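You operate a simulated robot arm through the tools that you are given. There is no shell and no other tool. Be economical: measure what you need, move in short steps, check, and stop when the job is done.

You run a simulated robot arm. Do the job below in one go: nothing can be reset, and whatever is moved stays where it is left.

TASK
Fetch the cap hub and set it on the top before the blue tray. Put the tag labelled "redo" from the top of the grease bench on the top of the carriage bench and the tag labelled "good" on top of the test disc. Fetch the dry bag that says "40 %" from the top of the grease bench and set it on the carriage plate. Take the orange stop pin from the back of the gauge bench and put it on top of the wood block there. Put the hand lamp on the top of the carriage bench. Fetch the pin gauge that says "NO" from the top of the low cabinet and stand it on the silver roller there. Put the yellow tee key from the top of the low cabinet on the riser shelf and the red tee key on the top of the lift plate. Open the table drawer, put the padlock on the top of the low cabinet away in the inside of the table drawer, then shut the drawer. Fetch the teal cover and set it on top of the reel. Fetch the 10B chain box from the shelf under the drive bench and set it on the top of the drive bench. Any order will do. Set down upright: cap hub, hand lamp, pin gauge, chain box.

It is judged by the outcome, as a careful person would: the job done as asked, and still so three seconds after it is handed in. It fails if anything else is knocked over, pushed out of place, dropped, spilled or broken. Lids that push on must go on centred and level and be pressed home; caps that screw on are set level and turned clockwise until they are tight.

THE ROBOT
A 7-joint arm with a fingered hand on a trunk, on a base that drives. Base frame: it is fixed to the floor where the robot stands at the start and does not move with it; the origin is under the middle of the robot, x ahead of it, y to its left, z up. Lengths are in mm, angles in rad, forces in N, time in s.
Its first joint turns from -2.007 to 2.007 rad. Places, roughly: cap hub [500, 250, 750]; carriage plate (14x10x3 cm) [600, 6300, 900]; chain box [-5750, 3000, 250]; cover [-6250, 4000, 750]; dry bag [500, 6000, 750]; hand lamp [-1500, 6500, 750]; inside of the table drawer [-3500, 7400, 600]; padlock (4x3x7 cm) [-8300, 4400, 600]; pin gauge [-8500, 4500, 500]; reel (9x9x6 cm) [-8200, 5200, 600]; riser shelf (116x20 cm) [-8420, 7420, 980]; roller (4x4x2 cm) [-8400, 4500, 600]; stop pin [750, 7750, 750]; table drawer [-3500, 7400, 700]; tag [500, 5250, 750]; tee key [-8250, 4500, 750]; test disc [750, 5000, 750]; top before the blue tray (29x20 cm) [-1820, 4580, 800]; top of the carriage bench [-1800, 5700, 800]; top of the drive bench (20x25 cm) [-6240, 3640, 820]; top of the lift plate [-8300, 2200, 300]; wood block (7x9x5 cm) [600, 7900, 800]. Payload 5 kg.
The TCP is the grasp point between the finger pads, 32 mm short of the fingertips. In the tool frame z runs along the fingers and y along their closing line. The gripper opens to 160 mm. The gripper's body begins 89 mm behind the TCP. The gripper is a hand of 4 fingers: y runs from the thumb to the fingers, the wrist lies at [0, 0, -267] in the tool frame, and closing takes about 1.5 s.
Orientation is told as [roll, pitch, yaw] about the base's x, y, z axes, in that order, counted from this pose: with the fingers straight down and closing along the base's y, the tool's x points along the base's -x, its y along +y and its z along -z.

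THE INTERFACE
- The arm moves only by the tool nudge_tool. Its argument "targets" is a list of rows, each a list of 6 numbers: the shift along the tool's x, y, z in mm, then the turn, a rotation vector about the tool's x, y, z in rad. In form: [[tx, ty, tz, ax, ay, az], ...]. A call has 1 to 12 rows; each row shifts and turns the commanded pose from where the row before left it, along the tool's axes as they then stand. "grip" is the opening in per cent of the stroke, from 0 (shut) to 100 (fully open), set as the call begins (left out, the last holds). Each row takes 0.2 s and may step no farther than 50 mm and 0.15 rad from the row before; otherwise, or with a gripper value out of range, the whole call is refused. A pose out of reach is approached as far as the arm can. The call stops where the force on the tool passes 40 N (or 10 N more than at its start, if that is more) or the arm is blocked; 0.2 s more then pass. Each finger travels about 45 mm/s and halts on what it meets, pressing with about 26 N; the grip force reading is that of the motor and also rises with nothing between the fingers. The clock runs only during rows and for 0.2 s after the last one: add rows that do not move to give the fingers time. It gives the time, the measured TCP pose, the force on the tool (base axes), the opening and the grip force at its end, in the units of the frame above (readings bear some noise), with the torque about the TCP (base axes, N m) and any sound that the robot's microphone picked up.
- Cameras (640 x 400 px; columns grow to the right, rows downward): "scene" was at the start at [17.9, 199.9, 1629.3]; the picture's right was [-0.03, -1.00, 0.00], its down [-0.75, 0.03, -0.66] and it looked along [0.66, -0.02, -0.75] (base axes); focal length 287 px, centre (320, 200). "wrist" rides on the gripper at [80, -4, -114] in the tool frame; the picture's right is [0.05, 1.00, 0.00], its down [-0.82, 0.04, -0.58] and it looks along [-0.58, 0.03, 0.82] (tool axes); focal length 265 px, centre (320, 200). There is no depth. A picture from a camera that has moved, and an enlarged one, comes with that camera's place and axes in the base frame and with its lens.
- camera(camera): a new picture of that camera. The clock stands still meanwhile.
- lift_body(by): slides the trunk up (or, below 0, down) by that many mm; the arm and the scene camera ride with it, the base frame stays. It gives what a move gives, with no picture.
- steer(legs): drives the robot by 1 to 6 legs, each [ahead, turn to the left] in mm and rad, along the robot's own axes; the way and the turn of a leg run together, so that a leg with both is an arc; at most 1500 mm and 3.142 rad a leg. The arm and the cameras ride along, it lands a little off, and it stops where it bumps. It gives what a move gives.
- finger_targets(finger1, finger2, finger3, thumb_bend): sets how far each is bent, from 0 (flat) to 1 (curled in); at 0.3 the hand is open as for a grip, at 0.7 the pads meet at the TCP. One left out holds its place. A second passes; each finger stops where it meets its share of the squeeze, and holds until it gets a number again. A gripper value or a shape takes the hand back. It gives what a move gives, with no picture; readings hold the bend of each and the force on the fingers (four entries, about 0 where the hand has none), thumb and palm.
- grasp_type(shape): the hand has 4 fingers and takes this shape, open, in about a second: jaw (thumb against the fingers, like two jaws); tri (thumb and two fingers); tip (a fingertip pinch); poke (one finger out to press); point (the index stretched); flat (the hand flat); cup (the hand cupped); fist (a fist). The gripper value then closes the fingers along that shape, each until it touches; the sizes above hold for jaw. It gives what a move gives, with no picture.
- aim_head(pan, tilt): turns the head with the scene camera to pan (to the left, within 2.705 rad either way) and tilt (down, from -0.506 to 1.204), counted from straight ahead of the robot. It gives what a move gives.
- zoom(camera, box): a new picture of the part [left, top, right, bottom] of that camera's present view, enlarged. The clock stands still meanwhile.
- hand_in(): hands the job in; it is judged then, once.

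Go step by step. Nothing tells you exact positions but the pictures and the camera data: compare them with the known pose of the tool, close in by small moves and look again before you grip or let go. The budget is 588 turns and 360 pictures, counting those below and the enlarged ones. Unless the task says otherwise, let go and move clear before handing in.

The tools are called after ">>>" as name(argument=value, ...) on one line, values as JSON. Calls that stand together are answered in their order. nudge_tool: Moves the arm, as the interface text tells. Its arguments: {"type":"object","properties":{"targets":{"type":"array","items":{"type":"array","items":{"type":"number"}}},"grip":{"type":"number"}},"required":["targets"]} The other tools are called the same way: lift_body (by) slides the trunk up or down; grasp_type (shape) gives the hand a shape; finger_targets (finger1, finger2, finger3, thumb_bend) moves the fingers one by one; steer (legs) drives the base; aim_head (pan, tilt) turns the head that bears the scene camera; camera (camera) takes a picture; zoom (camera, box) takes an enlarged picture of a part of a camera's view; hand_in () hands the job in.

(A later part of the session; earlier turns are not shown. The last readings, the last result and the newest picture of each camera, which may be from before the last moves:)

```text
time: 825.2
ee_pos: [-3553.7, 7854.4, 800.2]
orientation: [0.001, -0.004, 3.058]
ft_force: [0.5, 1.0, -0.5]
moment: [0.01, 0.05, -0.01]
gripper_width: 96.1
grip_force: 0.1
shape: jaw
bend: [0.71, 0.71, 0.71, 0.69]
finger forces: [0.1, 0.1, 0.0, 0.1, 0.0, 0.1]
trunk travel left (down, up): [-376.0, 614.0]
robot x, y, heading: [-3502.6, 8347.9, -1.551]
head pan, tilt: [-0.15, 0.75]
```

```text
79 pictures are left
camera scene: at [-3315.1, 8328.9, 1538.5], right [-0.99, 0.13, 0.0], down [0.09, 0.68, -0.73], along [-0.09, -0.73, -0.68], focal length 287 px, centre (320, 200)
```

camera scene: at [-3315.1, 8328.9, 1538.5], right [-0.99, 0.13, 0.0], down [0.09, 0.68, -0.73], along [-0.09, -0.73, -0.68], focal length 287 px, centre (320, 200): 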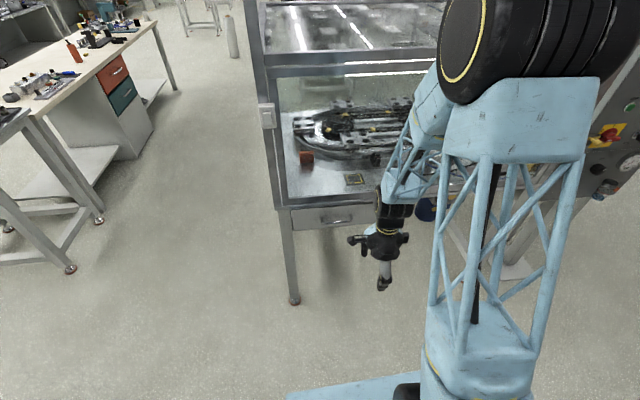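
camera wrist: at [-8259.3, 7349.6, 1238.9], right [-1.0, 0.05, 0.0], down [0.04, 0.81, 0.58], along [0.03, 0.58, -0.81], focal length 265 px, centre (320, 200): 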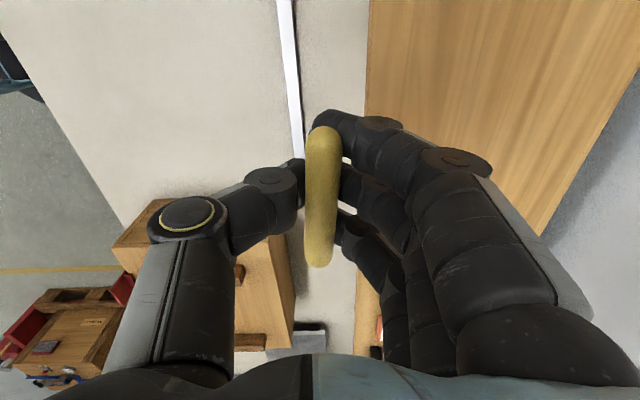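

The drawer handle is at about (−3475,7576,735). I'll back off a little, extend and rotate the hand to point at it with fingers above and thumb below.

>>> steer(legs=[[-150, 0]])

>>> nudge_tool(targets=[[39, 0, 0, 0, 0, 0], [39, 0, 0, 0, 0, 0], [0, 46, 12, 0, 0, 0], [0, 46, 12, 0, 0, 0], [0, 46, 12, 0, 0, 0], [0, 46, 12, 0, 0, 0], [0, 30, 12, 0, 0, 0]], grip=35)

>>> nudge_tool(targets=[[0, 0, 0, -0.1428, 0, 0], [0, 0, 0, -0.1428, 0, 0], [0, 0, 0, -0.1428, 0, 0], [0, 0, 0, -0.1428, 0, 0], [0, 0, 0, -0.1428, 0, 0], [0, 0, 0, -0.1428, 0, 0], [0, 0, 0, -0.1428, 0, 0], [0, 0, 0, -0.1428, 0, 0], [0, 0, 0, -0.1428, 0, 0], [0, 0, 0, -0.1428, 0, 0], [0, 0, 0, -0.1428, 0, 0], [0, 0, 0, 0, 0, 0]])

>>> camera(camera="wrist")

```text
time: 826.6
ee_pos: [-3556.1, 8005.8, 799.3]
orientation: [0.003, -0.002, 3.06]
ft_force: [-0.2, 0.1, -0.6]
moment: [0.0, 0.03, 0.0]
gripper_width: 96.0
grip_force: 0.1
shape: jaw
bend: [0.71, 0.71, 0.71, 0.69]
finger forces: [0.1, 0.0, 0.1, 0.1, 0.1, 0.0]
trunk travel left (down, up): [-376.0, 614.0]
robot x, y, heading: [-3510.7, 8495.6, -1.548]
head pan, tilt: [-0.15, 0.75]
```

```text
time: 828.2
ee_pos: [-3497.4, 7784.6, 739.5]
orientation: [-0.001, -0.003, 3.06]
ft_force: [-0.2, -0.2, 0.4]
moment: [0.0, 0.0, -0.01]
gripper_width: 56.7
grip_force: 0.1
shape: jaw
bend: [0.73, 0.73, 0.73, 0.7]
finger forces: [0.1, 0.0, 0.0, 0.1, 0.1, 0.1]
trunk travel left (down, up): [-376.0, 614.0]
robot x, y, heading: [-3510.5, 8498.0, -1.552]
head pan, tilt: [-0.15, 0.75]
```

```text
time: 830.8
ee_pos: [-3496.4, 7785.9, 740.9]
orientation: [1.573, -0.002, 3.06]
ft_force: [-0.4, 0.6, -0.5]
moment: [-0.02, 0.03, 0.01]
gripper_width: 56.4
grip_force: 0.1
shape: jaw
bend: [0.73, 0.73, 0.73, 0.7]
finger forces: [0.0, 0.1, 0.0, 0.0, 0.1, 0.0]
trunk travel left (down, up): [-376.0, 614.0]
robot x, y, heading: [-3507.3, 8498.1, -1.551]
head pan, tilt: [-0.15, 0.75]
```

```text
78 pictures are left
camera wrist: at [-3408.0, 7891.9, 735.5], right [0.05, 0.0, 1.0], down [-0.76, 0.64, 0.04], along [-0.64, -0.77, 0.03], focal length 265 px, centre (320, 200)
```

wrist: 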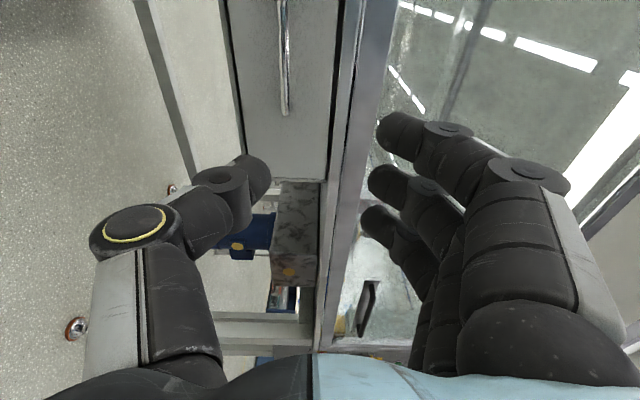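

Clear view of the handle: centre about (−3480, 7555, 700). I'll lower to its height and approach.

>>> nudge_tool(targets=[[8, -21, 0, 0, 0, 0], [8, -20, 0, 0, 0, 0], [0, 0, 40, 0, 0, 0], [0, 0, 40, 0, 0, 0], [0, 0, 0, 0, 0, 0]])

>>> camera(camera="wrist")

```text
time: 832.0
ee_pos: [-3487.3, 7707.6, 700.0]
orientation: [1.572, -0.004, 3.059]
ft_force: [0.3, 0.1, 0.2]
moment: [0.01, -0.02, 0.04]
gripper_width: 56.4
grip_force: 0.0
shape: jaw
bend: [0.73, 0.73, 0.73, 0.7]
finger forces: [0.0, 0.1, 0.0, 0.0, 0.0, 0.0]
trunk travel left (down, up): [-376.0, 614.0]
robot x, y, heading: [-3508.7, 8495.8, -1.551]
head pan, tilt: [-0.15, 0.75]
```

```text
77 pictures are left
camera wrist: at [-3398.4, 7814.4, 695.6], right [0.05, 0.0, 1.0], down [-0.77, 0.64, 0.04], along [-0.64, -0.77, 0.03], focal length 265 px, centre (320, 200)
```

wrist: 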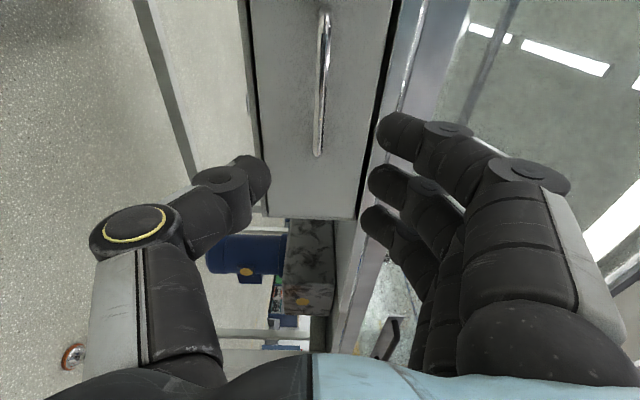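

>>> nudge_tool(targets=[[0, 0, 45, 0, 0, 0], [0, 0, 45, 0, 0, 0], [0, 0, 25, 0, 0, 0], [0, 0, 0, 0, 0, 0]])

>>> camera(camera="wrist")

```text
time: 833.0
ee_pos: [-3496.7, 7590.6, 699.1]
orientation: [1.57, -0.005, 3.06]
ft_force: [0.1, 0.3, -0.6]
moment: [0.02, 0.01, -0.02]
gripper_width: 56.1
grip_force: 0.1
shape: jaw
bend: [0.73, 0.73, 0.73, 0.7]
finger forces: [0.0, 0.1, 0.0, 0.1, 0.1, 0.1]
trunk travel left (down, up): [-376.0, 614.0]
robot x, y, heading: [-3510.9, 8499.6, -1.548]
head pan, tilt: [-0.15, 0.75]
```

```text
76 pictures are left
camera wrist: at [-3407.3, 7696.8, 695.0], right [0.05, 0.0, 1.0], down [-0.77, 0.64, 0.04], along [-0.64, -0.77, 0.03], focal length 265 px, centre (320, 200)
```

wrist: 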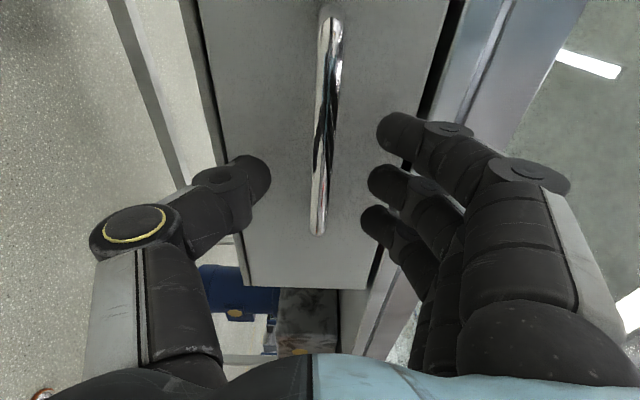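

>>> nudge_tool(targets=[[0, 0, 5, 0, 0, 0], [0, 0, 5, 0, 0, 0], [0, 0, 4, 0, 0, 0], [0, 0, 0, 0, 0, 0]])

>>> nudge_tool(targets=[[0, 0, 0, 0, 0, 0], [0, 0, 0, 0, 0, 0], [0, 0, 0, 0, 0, 0], [0, 0, 0, 0, 0, 0], [0, 0, 0, 0, 0, 0], [0, 0, 0, 0, 0, 0]], grip=0)

>>> camera(camera="wrist")

```text
time: 834.0
ee_pos: [-3496.5, 7576.9, 698.8]
orientation: [1.574, -0.004, 3.058]
ft_force: [0.2, 22.9, 3.4]
moment: [-0.92, -0.05, 0.76]
gripper_width: 57.1
grip_force: 0.1
shape: jaw
bend: [0.75, 0.73, 0.73, 0.7]
finger forces: [21.7, 0.3, 0.1, 0.1, 0.0, 0.0]
trunk travel left (down, up): [-376.0, 614.0]
robot x, y, heading: [-3507.3, 8498.3, -1.549]
head pan, tilt: [-0.15, 0.75]
```

```text
time: 835.4
ee_pos: [-3495.5, 7575.7, 699.9]
orientation: [1.571, -0.003, 3.06]
ft_force: [6.0, 4.6, 1.9]
moment: [-0.28, 0.6, -0.12]
gripper_width: 8.8
grip_force: 26.1
shape: jaw
bend: [0.74, 0.74, 0.65, 0.73]
finger forces: [0.0, 0.0, 15.3, 0.0, 12.9, 0.0]
trunk travel left (down, up): [-376.0, 614.0]
robot x, y, heading: [-3510.8, 8495.5, -1.547]
head pan, tilt: [-0.15, 0.75]
```

```text
75 pictures are left
camera wrist: at [-3408.0, 7682.3, 695.0], right [0.05, 0.0, 1.0], down [-0.77, 0.64, 0.04], along [-0.64, -0.77, 0.03], focal length 265 px, centre (320, 200)
```

wrist: 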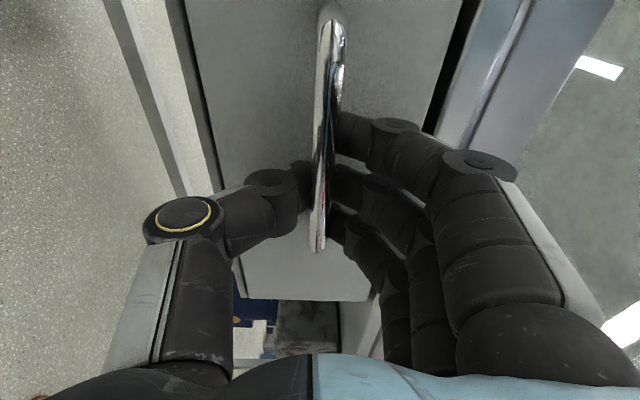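

The fingers hold the bar. Pull the drawer open gently.

>>> nudge_tool(targets=[[0, 0, -15, 0, 0, 0], [0, 0, -25, 0, 0, 0], [0, 0, -30, 0, 0, 0], [0, 0, -30, 0, 0, 0], [0, 0, -30, 0, 0, 0], [0, 0, -30, 0, 0, 0], [0, 0, 0, 0, 0, 0]])

>>> camera(camera="wrist")

```text
time: 837.0
ee_pos: [-3484.3, 7735.7, 699.3]
orientation: [1.57, 0.0, 3.058]
ft_force: [-18.7, 0.1, -3.2]
moment: [0.02, 0.18, 0.12]
gripper_width: 6.5
grip_force: 26.3
shape: jaw
bend: [0.75, 0.74, 0.64, 0.73]
finger forces: [3.8, 0.0, 9.4, 0.0, 16.5, 0.0]
trunk travel left (down, up): [-376.0, 614.0]
robot x, y, heading: [-3511.1, 8497.4, -1.547]
head pan, tilt: [-0.15, 0.75]
```

```text
74 pictures are left
camera wrist: at [-3395.5, 7842.3, 695.2], right [0.05, 0.0, 1.0], down [-0.76, 0.64, 0.04], along [-0.64, -0.77, 0.03], focal length 265 px, centre (320, 200)
```

wrist: 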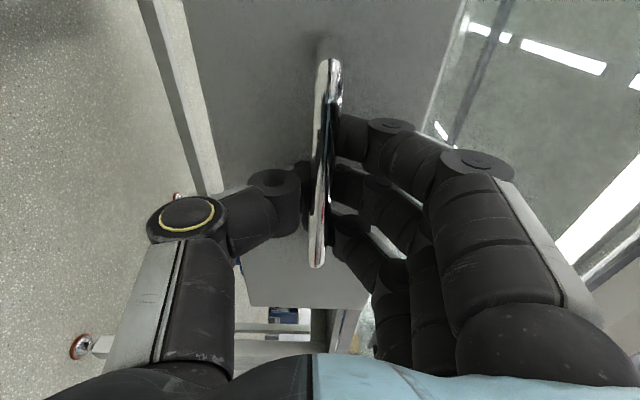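

>>> nudge_tool(targets=[[-10, 0, 0, 0, 0, 0], [-2.4, 0, -30, 0, 0, 0], [-2.4, 0, -30, 0, 0, 0], [-2.4, 0, -30, 0, 0, 0], [-2.4, 0, -25, 0, 0, 0], [0, 0, 0, 0, 0, 0]])

>>> camera(camera="scene")

```text
time: 838.1
ee_pos: [-3492.5, 7828.7, 699.2]
orientation: [1.576, -0.002, 3.06]
ft_force: [3.1, -23.9, -7.5]
moment: [0.04, 0.1, 0.46]
gripper_width: 6.2
grip_force: 25.8
shape: jaw
bend: [0.74, 0.74, 0.61, 0.72]
finger forces: [0.1, 0.0, 15.4, 0.0, 16.5, 0.0]
trunk travel left (down, up): [-376.0, 614.0]
robot x, y, heading: [-3511.0, 8499.7, -1.545]
head pan, tilt: [-0.15, 0.75]
stopped in row 5: the force on the tool passed its limit (the readings are from after the stop); the commanded pose is now the measured one
```

```text
73 pictures are left
camera scene: at [-3318.2, 8477.0, 1538.3], right [-0.99, 0.13, 0.0], down [0.09, 0.68, -0.73], along [-0.09, -0.72, -0.68], focal length 287 px, centre (320, 200)
```

scene: 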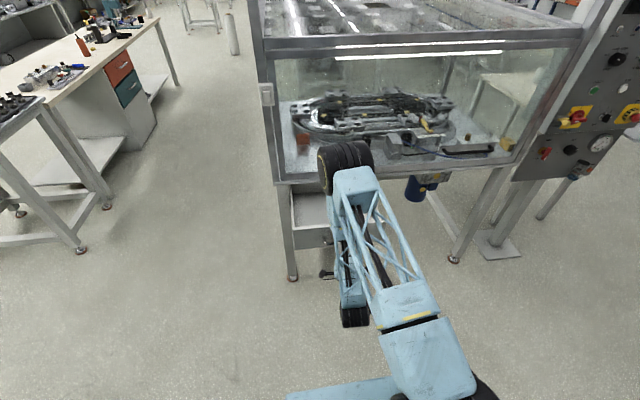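

The drawer is open about 250 mm (at its stop). Release and back the hand off, then return it to vertical.

>>> nudge_tool(targets=[[0, 0, 4, 0, 0, 0], [0, 0, 0, 0, 0, 0], [0, 0, 0, 0, 0, 0], [0, 0, 0, 0, 0, 0], [0, 0, 0, 0, 0, 0], [0, 0, -25, 0, 0, 0], [0, 0, -35, 0, 0, 0], [0, 0, -40, 0, 0, 0], [0, 0, 0, 0, 0, 0]], grip=40)

>>> lift_body(by=300)

>>> nudge_tool(targets=[[0, 0, 0, 0.1428, 0, 0], [0, 0, 0, 0.1428, 0, 0], [0, 0, 0, 0.1428, 0, 0], [0, 0, 0, 0.1428, 0, 0], [0, 0, 0, 0.1428, 0, 0], [0, 0, 0, 0.1428, 0, 0], [0, 0, 0, 0.1428, 0, 0], [0, 0, 0, 0.1428, 0, 0], [0, 0, 0, 0.1428, 0, 0], [0, 0, 0, 0.1428, 0, 0], [0, 0, 0, 0.1428, 0, 0], [0, 0, 0, 0, 0, 0]])

>>> camera(camera="scene")

```text
time: 840.1
ee_pos: [-3486.0, 7926.2, 700.9]
orientation: [1.58, -0.002, 3.058]
ft_force: [0.4, 1.1, 0.5]
moment: [-0.01, 0.0, -0.03]
gripper_width: 63.5
grip_force: 0.0
shape: jaw
bend: [0.73, 0.73, 0.73, 0.7]
finger forces: [0.0, 0.0, 0.0, 0.0, 0.1, 0.1]
trunk travel left (down, up): [-376.0, 614.0]
robot x, y, heading: [-3511.9, 8497.4, -1.547]
head pan, tilt: [-0.15, 0.75]
```

```text
time: 843.1
ee_pos: [-3485.1, 7926.1, 999.7]
orientation: [1.578, -0.001, 3.059]
ft_force: [-0.2, -1.1, -0.5]
moment: [0.03, 0.01, -0.01]
gripper_width: 63.3
grip_force: 0.0
shape: jaw
bend: [0.73, 0.73, 0.73, 0.7]
finger forces: [0.0, 0.1, 0.0, 0.0, 0.0, 0.0]
trunk travel left (down, up): [-676.0, 314.0]
robot x, y, heading: [-3508.4, 8496.9, -1.55]
head pan, tilt: [-0.15, 0.75]
```

```text
time: 845.7
ee_pos: [-3483.4, 7910.0, 989.9]
orientation: [0.008, -0.002, 3.059]
ft_force: [-0.2, -0.5, -0.6]
moment: [0.0, 0.0, 0.0]
gripper_width: 64.0
grip_force: 0.0
shape: jaw
bend: [0.73, 0.73, 0.73, 0.7]
finger forces: [0.0, 0.0, 0.1, 0.1, 0.1, 0.1]
out of reach, approached as far as the arm can: row 3, 4
trunk travel left (down, up): [-676.0, 314.0]
robot x, y, heading: [-3511.8, 8496.1, -1.549]
head pan, tilt: [-0.15, 0.75]
```

```text
72 pictures are left
camera scene: at [-3318.3, 8478.9, 1838.6], right [-0.99, 0.13, 0.0], down [0.09, 0.68, -0.73], along [-0.09, -0.73, -0.68], focal length 287 px, centre (320, 200)
```

scene: 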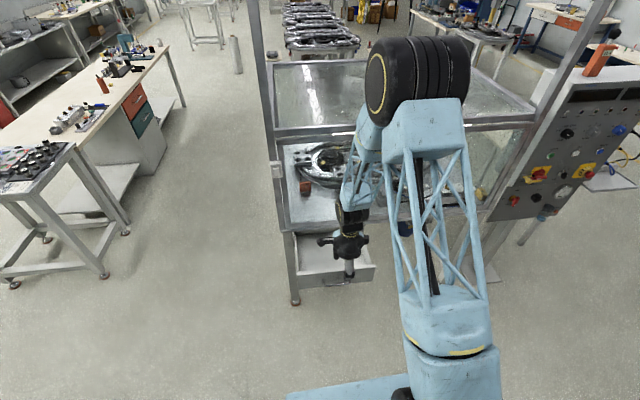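

The drawer stands open. Now fetch the padlock from the low cabinet.

>>> steer(legs=[[-80, 0], [0, -1.592], [1500, 0], [1500, 0], [830, 0], [0, 1.571]])

>>> steer(legs=[[1500, 0], [1500, 0], [1180, 0], [0, -1.571]])

```text
time: 872.5
ee_pos: [-7326.9, 7982.5, 988.9]
orientation: [0.007, -0.002, 3.039]
ft_force: [0.1, 0.4, 0.8]
moment: [0.01, -0.03, -0.01]
gripper_width: 63.8
grip_force: 0.0
shape: jaw
bend: [0.73, 0.73, 0.73, 0.7]
finger forces: [0.0, 0.0, 0.0, 0.0, 0.0, 0.0]
trunk travel left (down, up): [-676.0, 314.0]
robot x, y, heading: [-7340.9, 8571.8, -1.571]
head pan, tilt: [-0.15, 0.75]
```

```text
time: 896.4
ee_pos: [-7930.5, 4353.4, 988.3]
orientation: [0.006, -0.003, 1.486]
ft_force: [0.0, -0.9, 0.0]
moment: [0.0, 0.0, 0.01]
gripper_width: 63.9
grip_force: 0.1
shape: jaw
bend: [0.73, 0.73, 0.73, 0.7]
finger forces: [0.0, 0.0, 0.1, 0.0, 0.0, 0.1]
trunk travel left (down, up): [-676.0, 314.0]
robot x, y, heading: [-7343.6, 4376.3, -3.119]
head pan, tilt: [-0.15, 0.75]
```

>>> steer(legs=[[0, -0.022], [295, 0]])

>>> lift_body(by=-150)

>>> camera(camera="wrist")

>>> aim_head(pan=0, tilt=0.75)

>>> camera(camera="scene")

```text
time: 898.7
ee_pos: [-8226.9, 4361.8, 987.4]
orientation: [0.007, -0.002, 1.469]
ft_force: [-0.1, 0.2, -0.1]
moment: [0.0, -0.03, 0.0]
gripper_width: 63.8
grip_force: 0.0
shape: jaw
bend: [0.73, 0.73, 0.73, 0.7]
finger forces: [0.0, 0.0, 0.1, 0.0, 0.1, 0.0]
trunk travel left (down, up): [-676.0, 314.0]
robot x, y, heading: [-7638.3, 4378.8, -3.141]
head pan, tilt: [-0.15, 0.75]
```

```text
time: 900.5
ee_pos: [-8226.4, 4363.0, 838.3]
orientation: [0.008, -0.001, 1.468]
ft_force: [0.2, -0.2, -0.4]
moment: [-0.02, 0.01, 0.02]
gripper_width: 63.6
grip_force: 0.0
shape: jaw
bend: [0.73, 0.73, 0.73, 0.7]
finger forces: [0.0, 0.0, 0.0, 0.0, 0.0, 0.0]
trunk travel left (down, up): [-526.0, 464.0]
robot x, y, heading: [-7639.7, 4375.4, -3.135]
head pan, tilt: [-0.15, 0.75]
```

```text
71 pictures are left
camera wrist: at [-8229.9, 4282.0, 952.4], right [-1.0, 0.05, 0.01], down [0.05, 0.81, 0.58], along [0.02, 0.58, -0.82], focal length 265 px, centre (320, 200)
```

wrist: 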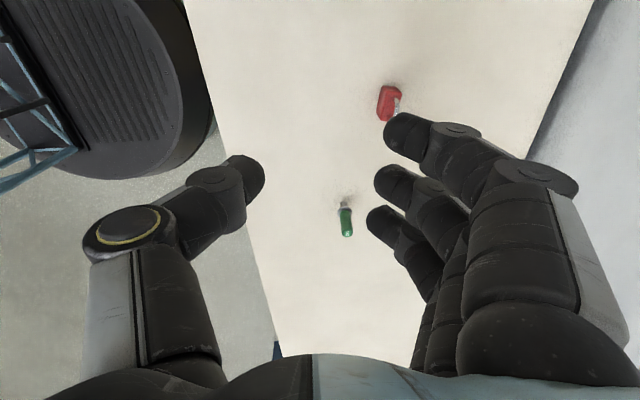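

```text
time: 901.2
ee_pos: [-8225.3, 4362.3, 838.3]
orientation: [0.008, -0.001, 1.468]
ft_force: [0.3, 0.6, 0.3]
moment: [-0.06, -0.02, 0.01]
gripper_width: 63.8
grip_force: 0.1
shape: jaw
bend: [0.73, 0.73, 0.73, 0.7]
finger forces: [0.0, 0.0, 0.1, 0.0, 0.0, 0.0]
trunk travel left (down, up): [-526.0, 464.0]
robot x, y, heading: [-7638.2, 4376.9, -3.138]
head pan, tilt: [0.0, 0.75]
```

```text
70 pictures are left
camera scene: at [-7661.5, 4173.0, 1688.5], right [0.0, 1.0, 0.0], down [0.68, 0.0, -0.73], along [-0.73, 0.0, -0.68], focal length 287 px, centre (320, 200)
```

scene: 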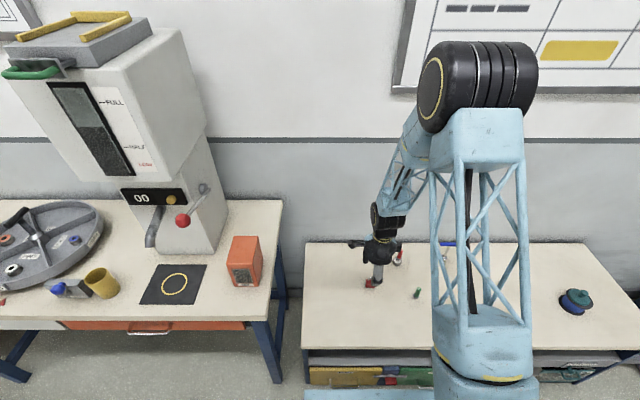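

The padlock stands at about (−8312,4378). Move over it and lower.

>>> nudge_tool(targets=[[-3.5, 44, 0, 0, 0, 0], [-3.5, 44, 0, 0, 0, 0], [0, 0, 40, 0, 0, 0], [0, 0, 40, 0, 0, 0], [0, 0, 30, 0, 0, 0], [0, 0, 0, 0, 0, 0]])

>>> camera(camera="wrist")

```text
time: 902.6
ee_pos: [-8314.4, 4379.0, 729.9]
orientation: [0.008, -0.001, 1.469]
ft_force: [-0.1, 0.4, 1.0]
moment: [-0.02, 0.0, -0.04]
gripper_width: 63.6
grip_force: 0.0
shape: jaw
bend: [0.73, 0.73, 0.73, 0.7]
finger forces: [0.1, 0.0, 0.1, 0.0, 0.0, 0.1]
trunk travel left (down, up): [-526.0, 464.0]
robot x, y, heading: [-7639.9, 4377.1, -3.137]
head pan, tilt: [0.0, 0.75]
```

```text
69 pictures are left
camera wrist: at [-8318.8, 4297.0, 843.8], right [-1.0, 0.05, 0.01], down [0.05, 0.81, 0.58], along [0.02, 0.58, -0.82], focal length 265 px, centre (320, 200)
```

wrist: 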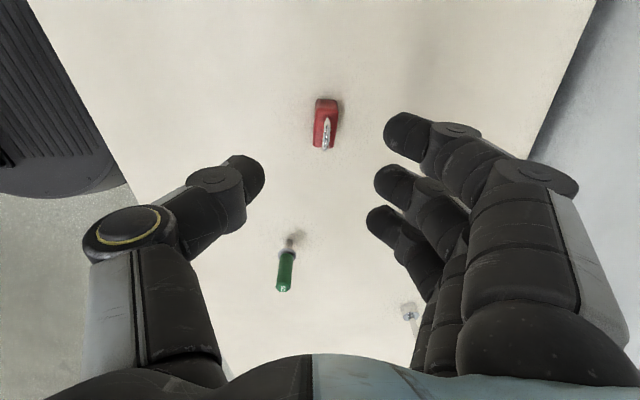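

>>> nudge_tool(targets=[[8, 7, 40, 0, 0, 0], [0, 0, 35, 0, 0, 0], [0, 0, 0, 0, 0, 0]])

>>> camera(camera="wrist")

```text
time: 903.4
ee_pos: [-8321.0, 4371.1, 655.8]
orientation: [0.007, -0.004, 1.468]
ft_force: [-0.5, -0.4, -0.1]
moment: [0.0, -0.02, 0.04]
gripper_width: 64.0
grip_force: 0.1
shape: jaw
bend: [0.73, 0.73, 0.73, 0.7]
finger forces: [0.0, 0.0, 0.0, 0.0, 0.0, 0.0]
trunk travel left (down, up): [-526.0, 464.0]
robot x, y, heading: [-7640.7, 4379.9, -3.14]
head pan, tilt: [0.0, 0.75]
```

```text
68 pictures are left
camera wrist: at [-8325.2, 4290.5, 769.0], right [-1.0, 0.05, 0.01], down [0.05, 0.81, 0.58], along [0.02, 0.58, -0.82], focal length 265 px, centre (320, 200)
```

wrist: 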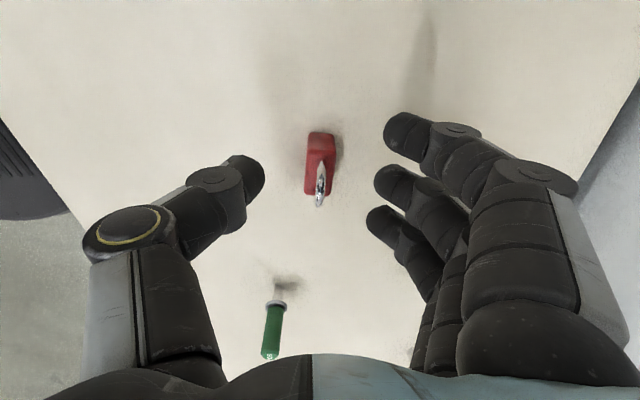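

>>> nudge_tool(targets=[[-2, 0, 15, 0, 0, 0], [0, 0, 9, 0, 0, 0], [0, 0, 0, 0, 0, 0]])

>>> nudge_tool(targets=[[0, 0, 0, 0, 0, 0], [0, 0, 0, 0, 0, 0], [0, 0, 0, 0, 0, 0], [0, 0, 0, 0, 0, 0], [0, 0, 0, 0, 0, 0], [0, 0, 0, 0, 0, 0]], grip=0)

>>> nudge_tool(targets=[[0, 0, -20, 0, 0, 0], [0, 0, -45, 0, 0, 0], [0, 0, -45, 0, 0, 0], [0, 0, -45, 0, 0, 0], [0, 0, -45, 0, 0, 0], [0, 0, -45, 0, 0, 0]])

>>> camera(camera="wrist")

```text
time: 904.2
ee_pos: [-8321.9, 4372.4, 631.2]
orientation: [0.007, -0.002, 1.469]
ft_force: [0.6, -0.1, -0.1]
moment: [-0.01, 0.01, 0.0]
gripper_width: 64.0
grip_force: 0.1
shape: jaw
bend: [0.73, 0.73, 0.73, 0.7]
finger forces: [0.0, 0.0, 0.0, 0.0, 0.0, 0.1]
trunk travel left (down, up): [-526.0, 464.0]
robot x, y, heading: [-7635.6, 4378.9, -3.137]
head pan, tilt: [0.0, 0.75]
```

```text
time: 905.6
ee_pos: [-8321.7, 4373.1, 631.9]
orientation: [0.006, -0.003, 1.466]
ft_force: [-0.4, 1.0, -0.2]
moment: [-0.03, 0.0, -0.01]
gripper_width: 0.1
grip_force: 25.9
shape: jaw
bend: [0.68, 0.68, 0.72, 0.71]
finger forces: [0.0, 0.0, 0.3, 0.0, 0.0, 0.0]
trunk travel left (down, up): [-526.0, 464.0]
robot x, y, heading: [-7633.7, 4378.7, -3.135]
head pan, tilt: [0.0, 0.75]
```

```text
time: 907.0
ee_pos: [-8322.6, 4376.6, 876.9]
orientation: [0.007, -0.001, 1.466]
ft_force: [-0.1, -0.4, -0.3]
moment: [0.02, 0.02, 0.02]
gripper_width: 0.1
grip_force: 26.1
shape: jaw
bend: [0.68, 0.68, 0.72, 0.71]
finger forces: [0.0, 0.0, 0.0, 0.1, 0.0, 0.0]
trunk travel left (down, up): [-526.0, 464.0]
robot x, y, heading: [-7639.9, 4378.6, -3.139]
head pan, tilt: [0.0, 0.75]
```

```text
67 pictures are left
camera wrist: at [-8326.6, 4294.6, 990.1], right [-1.0, 0.05, 0.01], down [0.05, 0.81, 0.58], along [0.02, 0.58, -0.82], focal length 265 px, centre (320, 200)
```

wrist: 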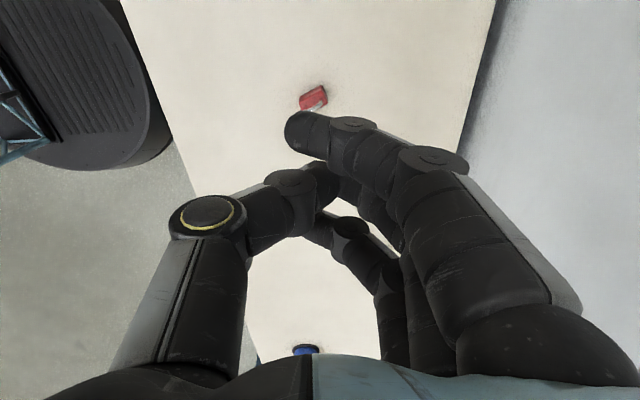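

The padlock slipped out sideways. Open and look again.

>>> nudge_tool(targets=[[0, 0, 35, 0, 0, 0], [0, 0, 35, 0, 0, 0], [20, 0, 0, 0, 0, 0], [0, 0, 0, 0, 0, 0], [0, 0, 0, 0, 0, 0]], grip=50)

>>> camera(camera="wrist")

```text
time: 908.2
ee_pos: [-8325.1, 4355.6, 805.7]
orientation: [0.005, -0.003, 1.466]
ft_force: [0.2, -0.1, -1.1]
moment: [-0.05, 0.01, -0.04]
gripper_width: 79.6
grip_force: 0.1
shape: jaw
bend: [0.72, 0.72, 0.72, 0.7]
finger forces: [0.0, 0.1, 0.0, 0.0, 0.0, 0.0]
trunk travel left (down, up): [-526.0, 464.0]
robot x, y, heading: [-7641.2, 4376.2, -3.136]
head pan, tilt: [0.0, 0.75]
```

```text
66 pictures are left
camera wrist: at [-8328.0, 4274.5, 919.6], right [-1.0, 0.05, 0.01], down [0.05, 0.81, 0.58], along [0.02, 0.58, -0.82], focal length 265 px, centre (320, 200)
```

wrist: 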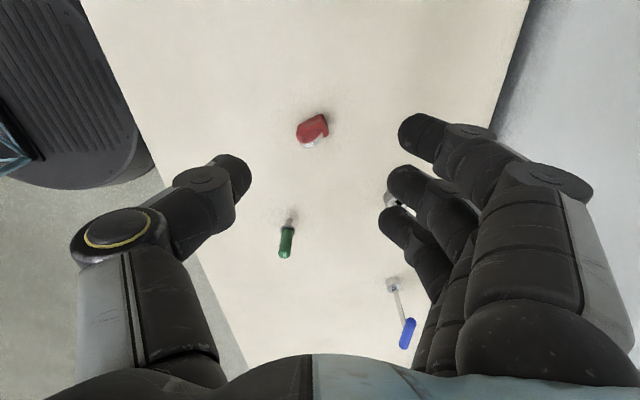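

>>> zoom(camera="wrist", box=[270, 90, 370, 170])

>>> zoom(camera="scene", box=[330, 240, 430, 310])

```text
5.00 times, centred on (320, 130) of wrist
camera zoom: at [-8328.0, 4274.5, 919.6], right [-1.0, 0.05, 0.01], down [0.05, 0.81, 0.58], along [0.02, 0.58, -0.82], focal length 1327 px, centre (320, 550)
```

zoom: 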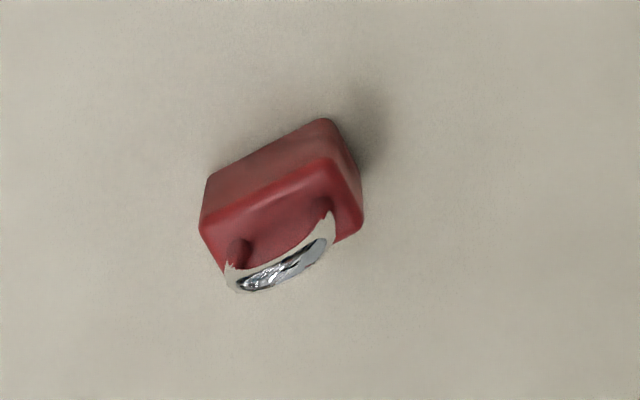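

```text
5.71 times, centred on (380, 275) of scene
camera zoom: at [-7661.7, 4173.3, 1688.5], right [0.0, 1.0, 0.0], down [0.68, 0.0, -0.73], along [-0.73, 0.0, -0.68], focal length 1639 px, centre (-23, -229)
```

zoom: 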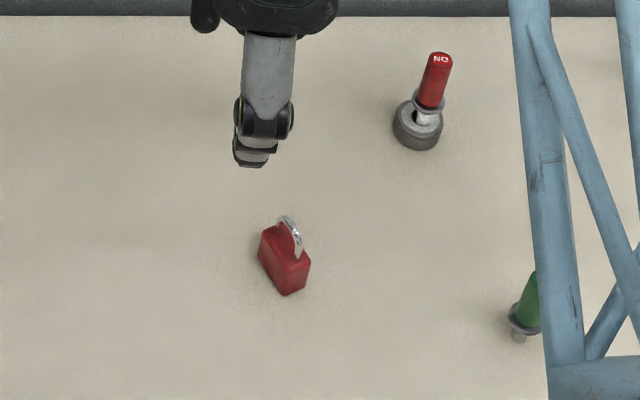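

The padlock still stands, rotated about 30°. I'll turn the hand square to it and try again, closing in stages.

>>> nudge_tool(targets=[[0, 0, 0, 0, 0, 0.1366], [0, 0, 0, 0, 0, 0.1366], [0, 0, 0, 0, 0, 0.1366], [0, 0, 0, 0, 0, 0.1366], [0, 0, 0, 0, 0, 0.1366], [0, 0, 0, 0, 0, 0.1366], [0, 0, 0, 0, 0, 0.1366], [0, 0, 0, 0, 0, 0]], grip=42)

```text
time: 910.0
ee_pos: [-8322.6, 4353.7, 805.3]
orientation: [0.005, 0.006, 0.509]
ft_force: [0.5, -0.2, 0.1]
moment: [-0.01, -0.04, -0.01]
gripper_width: 68.0
grip_force: 0.1
shape: jaw
bend: [0.73, 0.73, 0.73, 0.7]
finger forces: [0.0, 0.0, 0.0, 0.0, 0.1, 0.0]
trunk travel left (down, up): [-526.0, 464.0]
robot x, y, heading: [-7639.6, 4377.1, -3.135]
head pan, tilt: [0.0, 0.75]
```

>>> nudge_tool(targets=[[-19, 24, 0, 0, 0, 0], [0, 0, 45, 0, 0, 0], [0, 0, 45, 0, 0, 0], [0, 0, 40, 0, 0, 0], [0, 0, 0, 0, 0, 0]])

>>> camera(camera="wrist")

```text
time: 911.2
ee_pos: [-8319.5, 4383.7, 675.2]
orientation: [0.004, 0.003, 0.513]
ft_force: [-0.7, -0.7, -1.2]
moment: [-0.01, -0.03, 0.02]
gripper_width: 67.8
grip_force: 0.1
shape: jaw
bend: [0.73, 0.73, 0.73, 0.7]
finger forces: [0.1, 0.0, 0.0, 0.1, 0.1, 0.0]
trunk travel left (down, up): [-526.0, 464.0]
robot x, y, heading: [-7639.1, 4375.1, -3.136]
head pan, tilt: [0.0, 0.75]
```

```text
63 pictures are left
camera wrist: at [-8387.4, 4339.9, 789.3], right [-0.53, 0.85, 0.01], down [0.69, 0.43, 0.57], along [0.48, 0.31, -0.82], focal length 265 px, centre (320, 200)
```

wrist: 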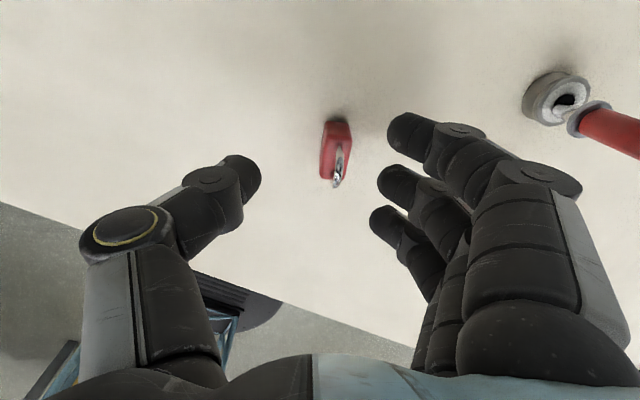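

>>> nudge_tool(targets=[[8, 11, 20, 0, 0, 0], [0, 0, 15, 0, 0, 0], [0, 0, 12, 0, 0, 0], [0, 0, 0, 0, 0, 0]])

>>> nudge_tool(targets=[[0, 0, 0, 0, 0, 0], [0, 0, 0, 0, 0, 0], [0, 0, 0, 0, 0, 0], [0, 0, 0, 0, 0, 0]], grip=25)

>>> camera(camera="wrist")

```text
time: 912.2
ee_pos: [-8333.0, 4390.0, 628.4]
orientation: [0.002, 0.005, 0.511]
ft_force: [0.1, 0.0, 0.7]
moment: [0.03, -0.01, 0.0]
gripper_width: 67.9
grip_force: 0.1
shape: jaw
bend: [0.73, 0.73, 0.73, 0.7]
finger forces: [0.0, 0.0, 0.0, 0.1, 0.0, 0.1]
trunk travel left (down, up): [-526.0, 464.0]
robot x, y, heading: [-7637.6, 4379.1, -3.14]
head pan, tilt: [0.0, 0.75]
```

```text
time: 913.2
ee_pos: [-8331.9, 4389.4, 629.3]
orientation: [0.005, 0.006, 0.51]
ft_force: [0.0, 0.4, -0.3]
moment: [-0.02, -0.02, 0.0]
gripper_width: 40.4
grip_force: 0.0
shape: jaw
bend: [0.73, 0.73, 0.73, 0.7]
finger forces: [0.0, 0.0, 0.1, 0.0, 0.0, 0.0]
trunk travel left (down, up): [-526.0, 464.0]
robot x, y, heading: [-7637.7, 4378.6, -3.137]
head pan, tilt: [0.0, 0.75]
```

```text
62 pictures are left
camera wrist: at [-8399.4, 4346.5, 742.4], right [-0.53, 0.85, 0.01], down [0.69, 0.43, 0.57], along [0.48, 0.31, -0.82], focal length 265 px, centre (320, 200)
```

wrist: 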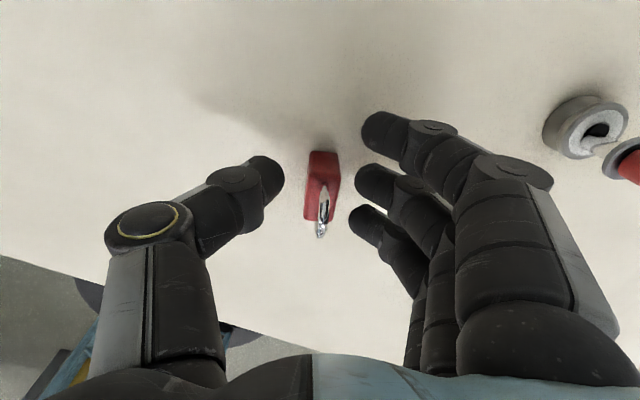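

Centred. Close fully.

>>> nudge_tool(targets=[[0, 0, 0, 0, 0, 0], [0, 0, 0, 0, 0, 0], [0, 0, 0, 0, 0, 0], [0, 0, 0, 0, 0, 0], [0, 0, 0, 0, 0, 0]], grip=0)

>>> camera(camera="wrist")

```text
time: 914.4
ee_pos: [-8330.5, 4390.6, 628.4]
orientation: [0.005, 0.006, 0.51]
ft_force: [0.6, -0.1, 6.3]
moment: [0.12, -0.09, 0.05]
gripper_width: 0.0
grip_force: 26.3
shape: jaw
bend: [0.68, 0.71, 0.7, 0.71]
finger forces: [0.0, 8.3, 11.8, 0.1, 19.4, 0.1]
trunk travel left (down, up): [-526.0, 464.0]
robot x, y, heading: [-7640.1, 4377.1, -3.141]
head pan, tilt: [0.0, 0.75]
```

```text
61 pictures are left
camera wrist: at [-8399.3, 4346.5, 742.9], right [-0.53, 0.85, 0.01], down [0.69, 0.43, 0.57], along [0.48, 0.31, -0.82], focal length 265 px, centre (320, 200)
```

wrist: 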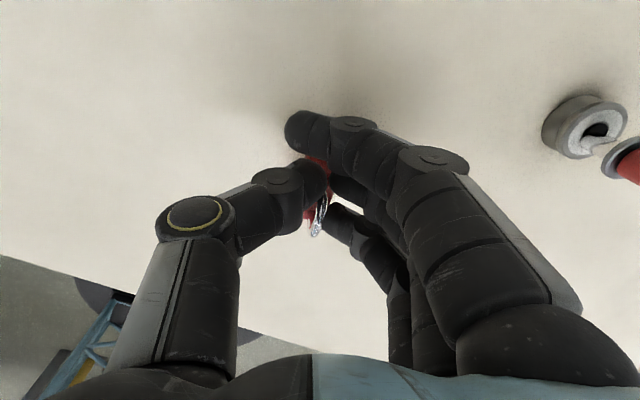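

>>> nudge_tool(targets=[[0, 0, -10, 0, 0, 0], [0, 0, -20, 0, 0, 0], [0, 0, -30, 0, 0, 0], [0, 0, 0, 0, 0, 0]])

>>> zoom(camera="scene", box=[330, 230, 430, 300])

```text
time: 915.4
ee_pos: [-8330.6, 4390.6, 688.8]
orientation: [0.004, 0.005, 0.51]
ft_force: [0.5, -0.1, -0.8]
moment: [0.02, 0.03, 0.0]
gripper_width: 0.0
grip_force: 25.8
shape: jaw
bend: [0.68, 0.71, 0.69, 0.71]
finger forces: [0.0, 8.7, 9.4, 0.0, 18.7, 0.0]
trunk travel left (down, up): [-526.0, 464.0]
robot x, y, heading: [-7641.4, 4379.1, -3.136]
head pan, tilt: [0.0, 0.75]
```

```text
5.71 times, centred on (380, 265) of scene
camera zoom: at [-7661.3, 4173.0, 1688.5], right [0.0, 1.0, 0.0], down [0.68, 0.0, -0.73], along [-0.73, 0.0, -0.68], focal length 1639 px, centre (-23, -171)
```

zoom: 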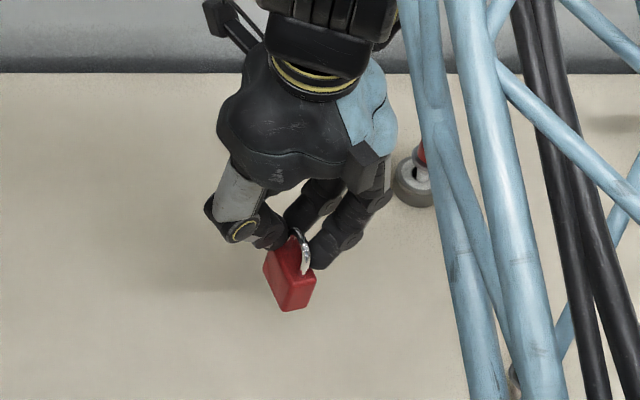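

The padlock is held. Lift, retract, and drive back to the drawer.

>>> nudge_tool(targets=[[0, 0, -45, 0, 0, 0], [0, 0, -45, 0, 0, 0], [0, 0, -45, 0, 0, 0], [0, 0, -45, 0, 0, 0], [0, 0, -45, 0, 0, 0], [-33, -18, 0, 0, 0, 0], [-33, -18, 0, 0, 0, 0], [-33, -18, 0, 0, 0, 0], [-33, -18, 0, 0, 0, 0]])

>>> steer(legs=[[-300, 0], [0, -1.575], [1500, 0], [1500, 0], [1040, 0], [0, -1.571]])

>>> steer(legs=[[1500, 0], [1500, 0], [830, 0], [0, -1.571]])

>>> camera(camera="scene")

```text
time: 917.4
ee_pos: [-8179.5, 4391.6, 912.2]
orientation: [0.005, 0.007, 0.511]
ft_force: [0.1, -0.3, -0.9]
moment: [0.02, 0.03, -0.01]
gripper_width: 0.0
grip_force: 26.5
shape: jaw
bend: [0.68, 0.71, 0.69, 0.71]
finger forces: [0.1, 8.7, 9.1, 0.0, 18.3, 0.0]
trunk travel left (down, up): [-526.0, 464.0]
robot x, y, heading: [-7640.9, 4375.5, -3.138]
head pan, tilt: [0.0, 0.75]
```

```text
time: 946.0
ee_pos: [-6737.0, 8349.3, 912.4]
orientation: [0.005, 0.005, -2.694]
ft_force: [0.3, -0.7, -0.8]
moment: [0.01, -0.04, 0.02]
gripper_width: 0.0
grip_force: 25.9
shape: jaw
bend: [0.68, 0.71, 0.69, 0.71]
finger forces: [0.0, 8.9, 8.6, 0.0, 17.5, 0.0]
trunk travel left (down, up): [-526.0, 464.0]
robot x, y, heading: [-7274.9, 8402.0, -0.066]
head pan, tilt: [0.0, 0.75]
```

```text
time: 967.4
ee_pos: [-3303.3, 7613.0, 912.9]
orientation: [-0.001, 0.003, 2.382]
ft_force: [0.6, 0.4, -0.6]
moment: [-0.04, -0.02, 0.03]
gripper_width: 0.0
grip_force: 25.5
shape: jaw
bend: [0.68, 0.71, 0.69, 0.71]
finger forces: [0.0, 8.5, 9.1, 0.0, 17.7, 0.1]
trunk travel left (down, up): [-526.0, 464.0]
robot x, y, heading: [-3445.9, 8134.2, -1.294]
head pan, tilt: [0.0, 0.75]
stopped in leg 4: the force on the tool passed its limit (the readings are from after the stop); the commanded pose is now the measured one
```

```text
59 pictures are left
camera scene: at [-3241.4, 8167.1, 1688.5], right [-0.96, -0.27, 0.0], down [-0.19, 0.66, -0.73], along [0.2, -0.7, -0.68], focal length 287 px, centre (320, 200)
```

scene: 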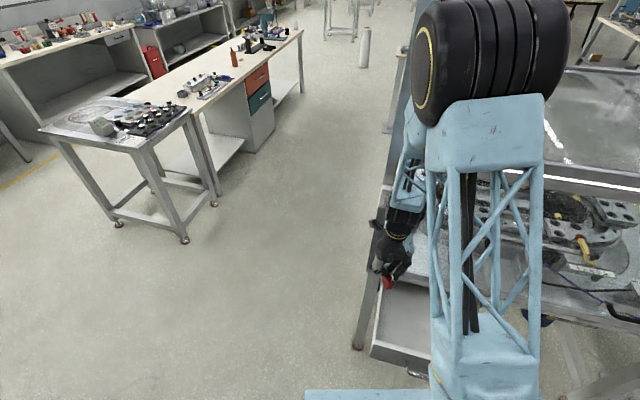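

The hand met the tank's corner post while turning, since I came in too close. Back out and re-align.

>>> steer(legs=[[0, 0.12], [-250, 0], [0, -0.397]])

>>> camera(camera="scene")

```text
time: 971.0
ee_pos: [-3546.1, 7828.2, 911.7]
orientation: [-0.003, 0.003, 2.109]
ft_force: [-0.6, 0.1, -1.3]
moment: [0.0, 0.01, 0.05]
gripper_width: 0.1
grip_force: 26.5
shape: jaw
bend: [0.68, 0.71, 0.69, 0.71]
finger forces: [0.0, 8.6, 9.1, 0.0, 17.6, 0.0]
trunk travel left (down, up): [-526.0, 464.0]
robot x, y, heading: [-3538.8, 8370.1, -1.562]
head pan, tilt: [0.0, 0.75]
```

```text
58 pictures are left
camera scene: at [-3338.4, 8344.7, 1688.5], right [-1.0, 0.0, 0.0], down [0.0, 0.68, -0.73], along [0.0, -0.73, -0.68], focal length 287 px, centre (320, 200)
```

scene: 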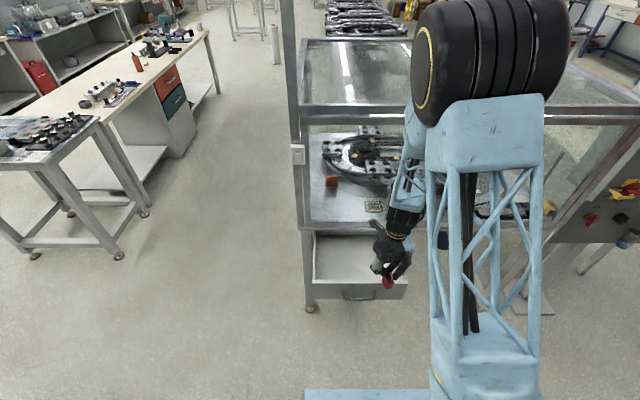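

The drawer interior is centred near (−3490,7680). Carry the padlock over and lower it in.

>>> nudge_tool(targets=[[36.8, 5.7, 0, 0, 0, 0], [36.8, 5.7, 0, 0, 0, 0], [36.8, 5.7, 0, 0, 0, 0], [36.8, 5.7, 0, 0, 0, 0], [0, 0, 40, 0, 0, 0], [0, 0, 40, 0, 0, 0], [0, 0, 0, 0, 0, 0]])

>>> camera(camera="wrist")

>>> zoom(camera="scene", box=[280, 180, 440, 310])

```text
time: 972.6
ee_pos: [-3490.6, 7691.2, 833.6]
orientation: [-0.002, 0.004, 2.11]
ft_force: [0.2, -0.9, -0.6]
moment: [-0.02, 0.01, -0.03]
gripper_width: 0.0
grip_force: 25.7
shape: jaw
bend: [0.68, 0.71, 0.69, 0.71]
finger forces: [0.0, 8.6, 8.5, 0.0, 17.2, 0.0]
trunk travel left (down, up): [-526.0, 464.0]
robot x, y, heading: [-3539.9, 8369.5, -1.567]
head pan, tilt: [0.0, 0.75]
```

```text
57 pictures are left
camera wrist: at [-3445.5, 7624.1, 947.0], right [-0.83, -0.56, 0.0], down [-0.46, 0.68, 0.57], along [-0.32, 0.48, -0.82], focal length 265 px, centre (320, 200)
```

wrist: 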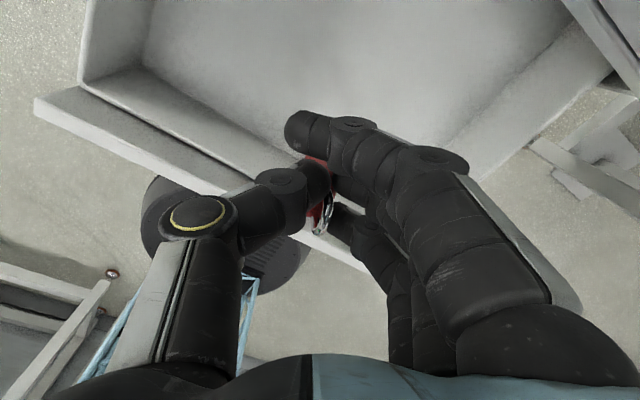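

```text
3.08 times, centred on (360, 245) of scene
camera zoom: at [-3338.1, 8344.5, 1688.5], right [-1.0, 0.0, 0.0], down [0.0, 0.68, -0.73], along [0.0, -0.73, -0.68], focal length 883 px, centre (197, 62)
```

zoom: 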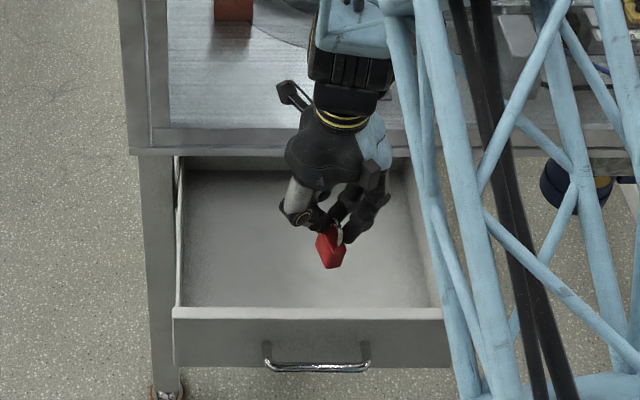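

Over the drawer. Lower in.

>>> nudge_tool(targets=[[0, 0, 40, 0, 0, 0], [0, 0, 40, 0, 0, 0], [0, 0, 25, 0, 0, 0], [0, 0, 5, 0, 0, 0], [0, 0, 4, 0, 0, 0], [0, 0, 0, 0, 0, 0]])

>>> zoom(camera="scene", box=[300, 210, 420, 310])

```text
time: 974.0
ee_pos: [-3489.3, 7689.1, 717.1]
orientation: [-0.002, 0.004, 2.111]
ft_force: [0.1, -0.5, -0.8]
moment: [-0.01, 0.01, 0.02]
gripper_width: 0.1
grip_force: 25.6
shape: jaw
bend: [0.68, 0.71, 0.69, 0.71]
finger forces: [0.0, 8.7, 8.5, 0.1, 17.1, 0.1]
trunk travel left (down, up): [-526.0, 464.0]
robot x, y, heading: [-3540.0, 8370.2, -1.567]
head pan, tilt: [0.0, 0.75]
```

```text
4.00 times, centred on (360, 260) of scene
camera zoom: at [-3338.2, 8344.6, 1688.5], right [-1.0, 0.0, 0.0], down [0.0, 0.68, -0.73], along [0.0, -0.73, -0.68], focal length 1148 px, centre (160, -40)
```

zoom: 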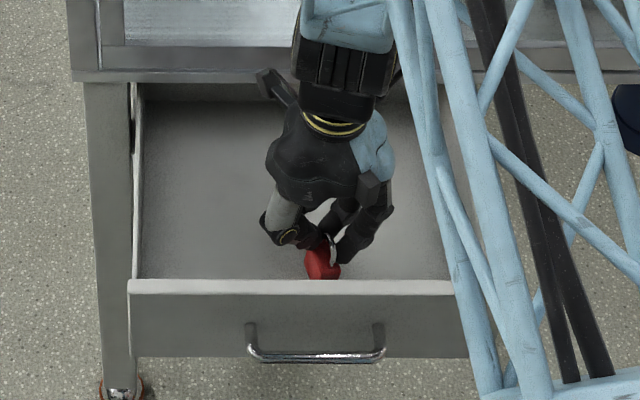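

>>> nudge_tool(targets=[[0, 0, 4, 0, 0, 0], [0, 0, 4, 0, 0, 0], [0, 0, 4, 0, 0, 0], [0, 0, 0, 0, 0, 0]])

>>> nudge_tool(targets=[[0, 0, 3, 0, 0, 0], [0, 0, 3, 0, 0, 0], [0, 0, 3, 0, 0, 0], [0, 0, 0, 0, 0, 0]])

```text
time: 974.9
ee_pos: [-3489.3, 7684.9, 711.6]
orientation: [0.001, 0.013, 2.113]
ft_force: [0.7, -1.5, 28.0]
moment: [0.28, 0.41, 0.07]
gripper_width: 0.2
grip_force: 25.8
shape: jaw
bend: [0.68, 0.71, 0.71, 0.71]
finger forces: [0.1, 12.6, 24.8, 0.1, 28.3, 0.0]
trunk travel left (down, up): [-526.0, 464.0]
robot x, y, heading: [-3538.2, 8368.4, -1.562]
head pan, tilt: [0.0, 0.75]
stopped in row 4: the force on the tool passed its limit (the readings are from after the stop); the commanded pose is now the measured one
```

```text
time: 975.3
ee_pos: [-3489.6, 7683.8, 711.8]
orientation: [0.003, 0.014, 2.113]
ft_force: [0.4, -1.0, 22.9]
moment: [0.24, 0.38, 0.05]
gripper_width: 0.2
grip_force: 25.6
shape: jaw
bend: [0.68, 0.71, 0.71, 0.71]
finger forces: [0.0, 12.8, 24.5, 0.1, 27.5, 0.1]
trunk travel left (down, up): [-526.0, 464.0]
robot x, y, heading: [-3542.0, 8363.1, -1.569]
head pan, tilt: [0.0, 0.75]
stopped in row 1: the force on the tool passed its limit (the readings are from after the stop); the commanded pose is now the measured one
```

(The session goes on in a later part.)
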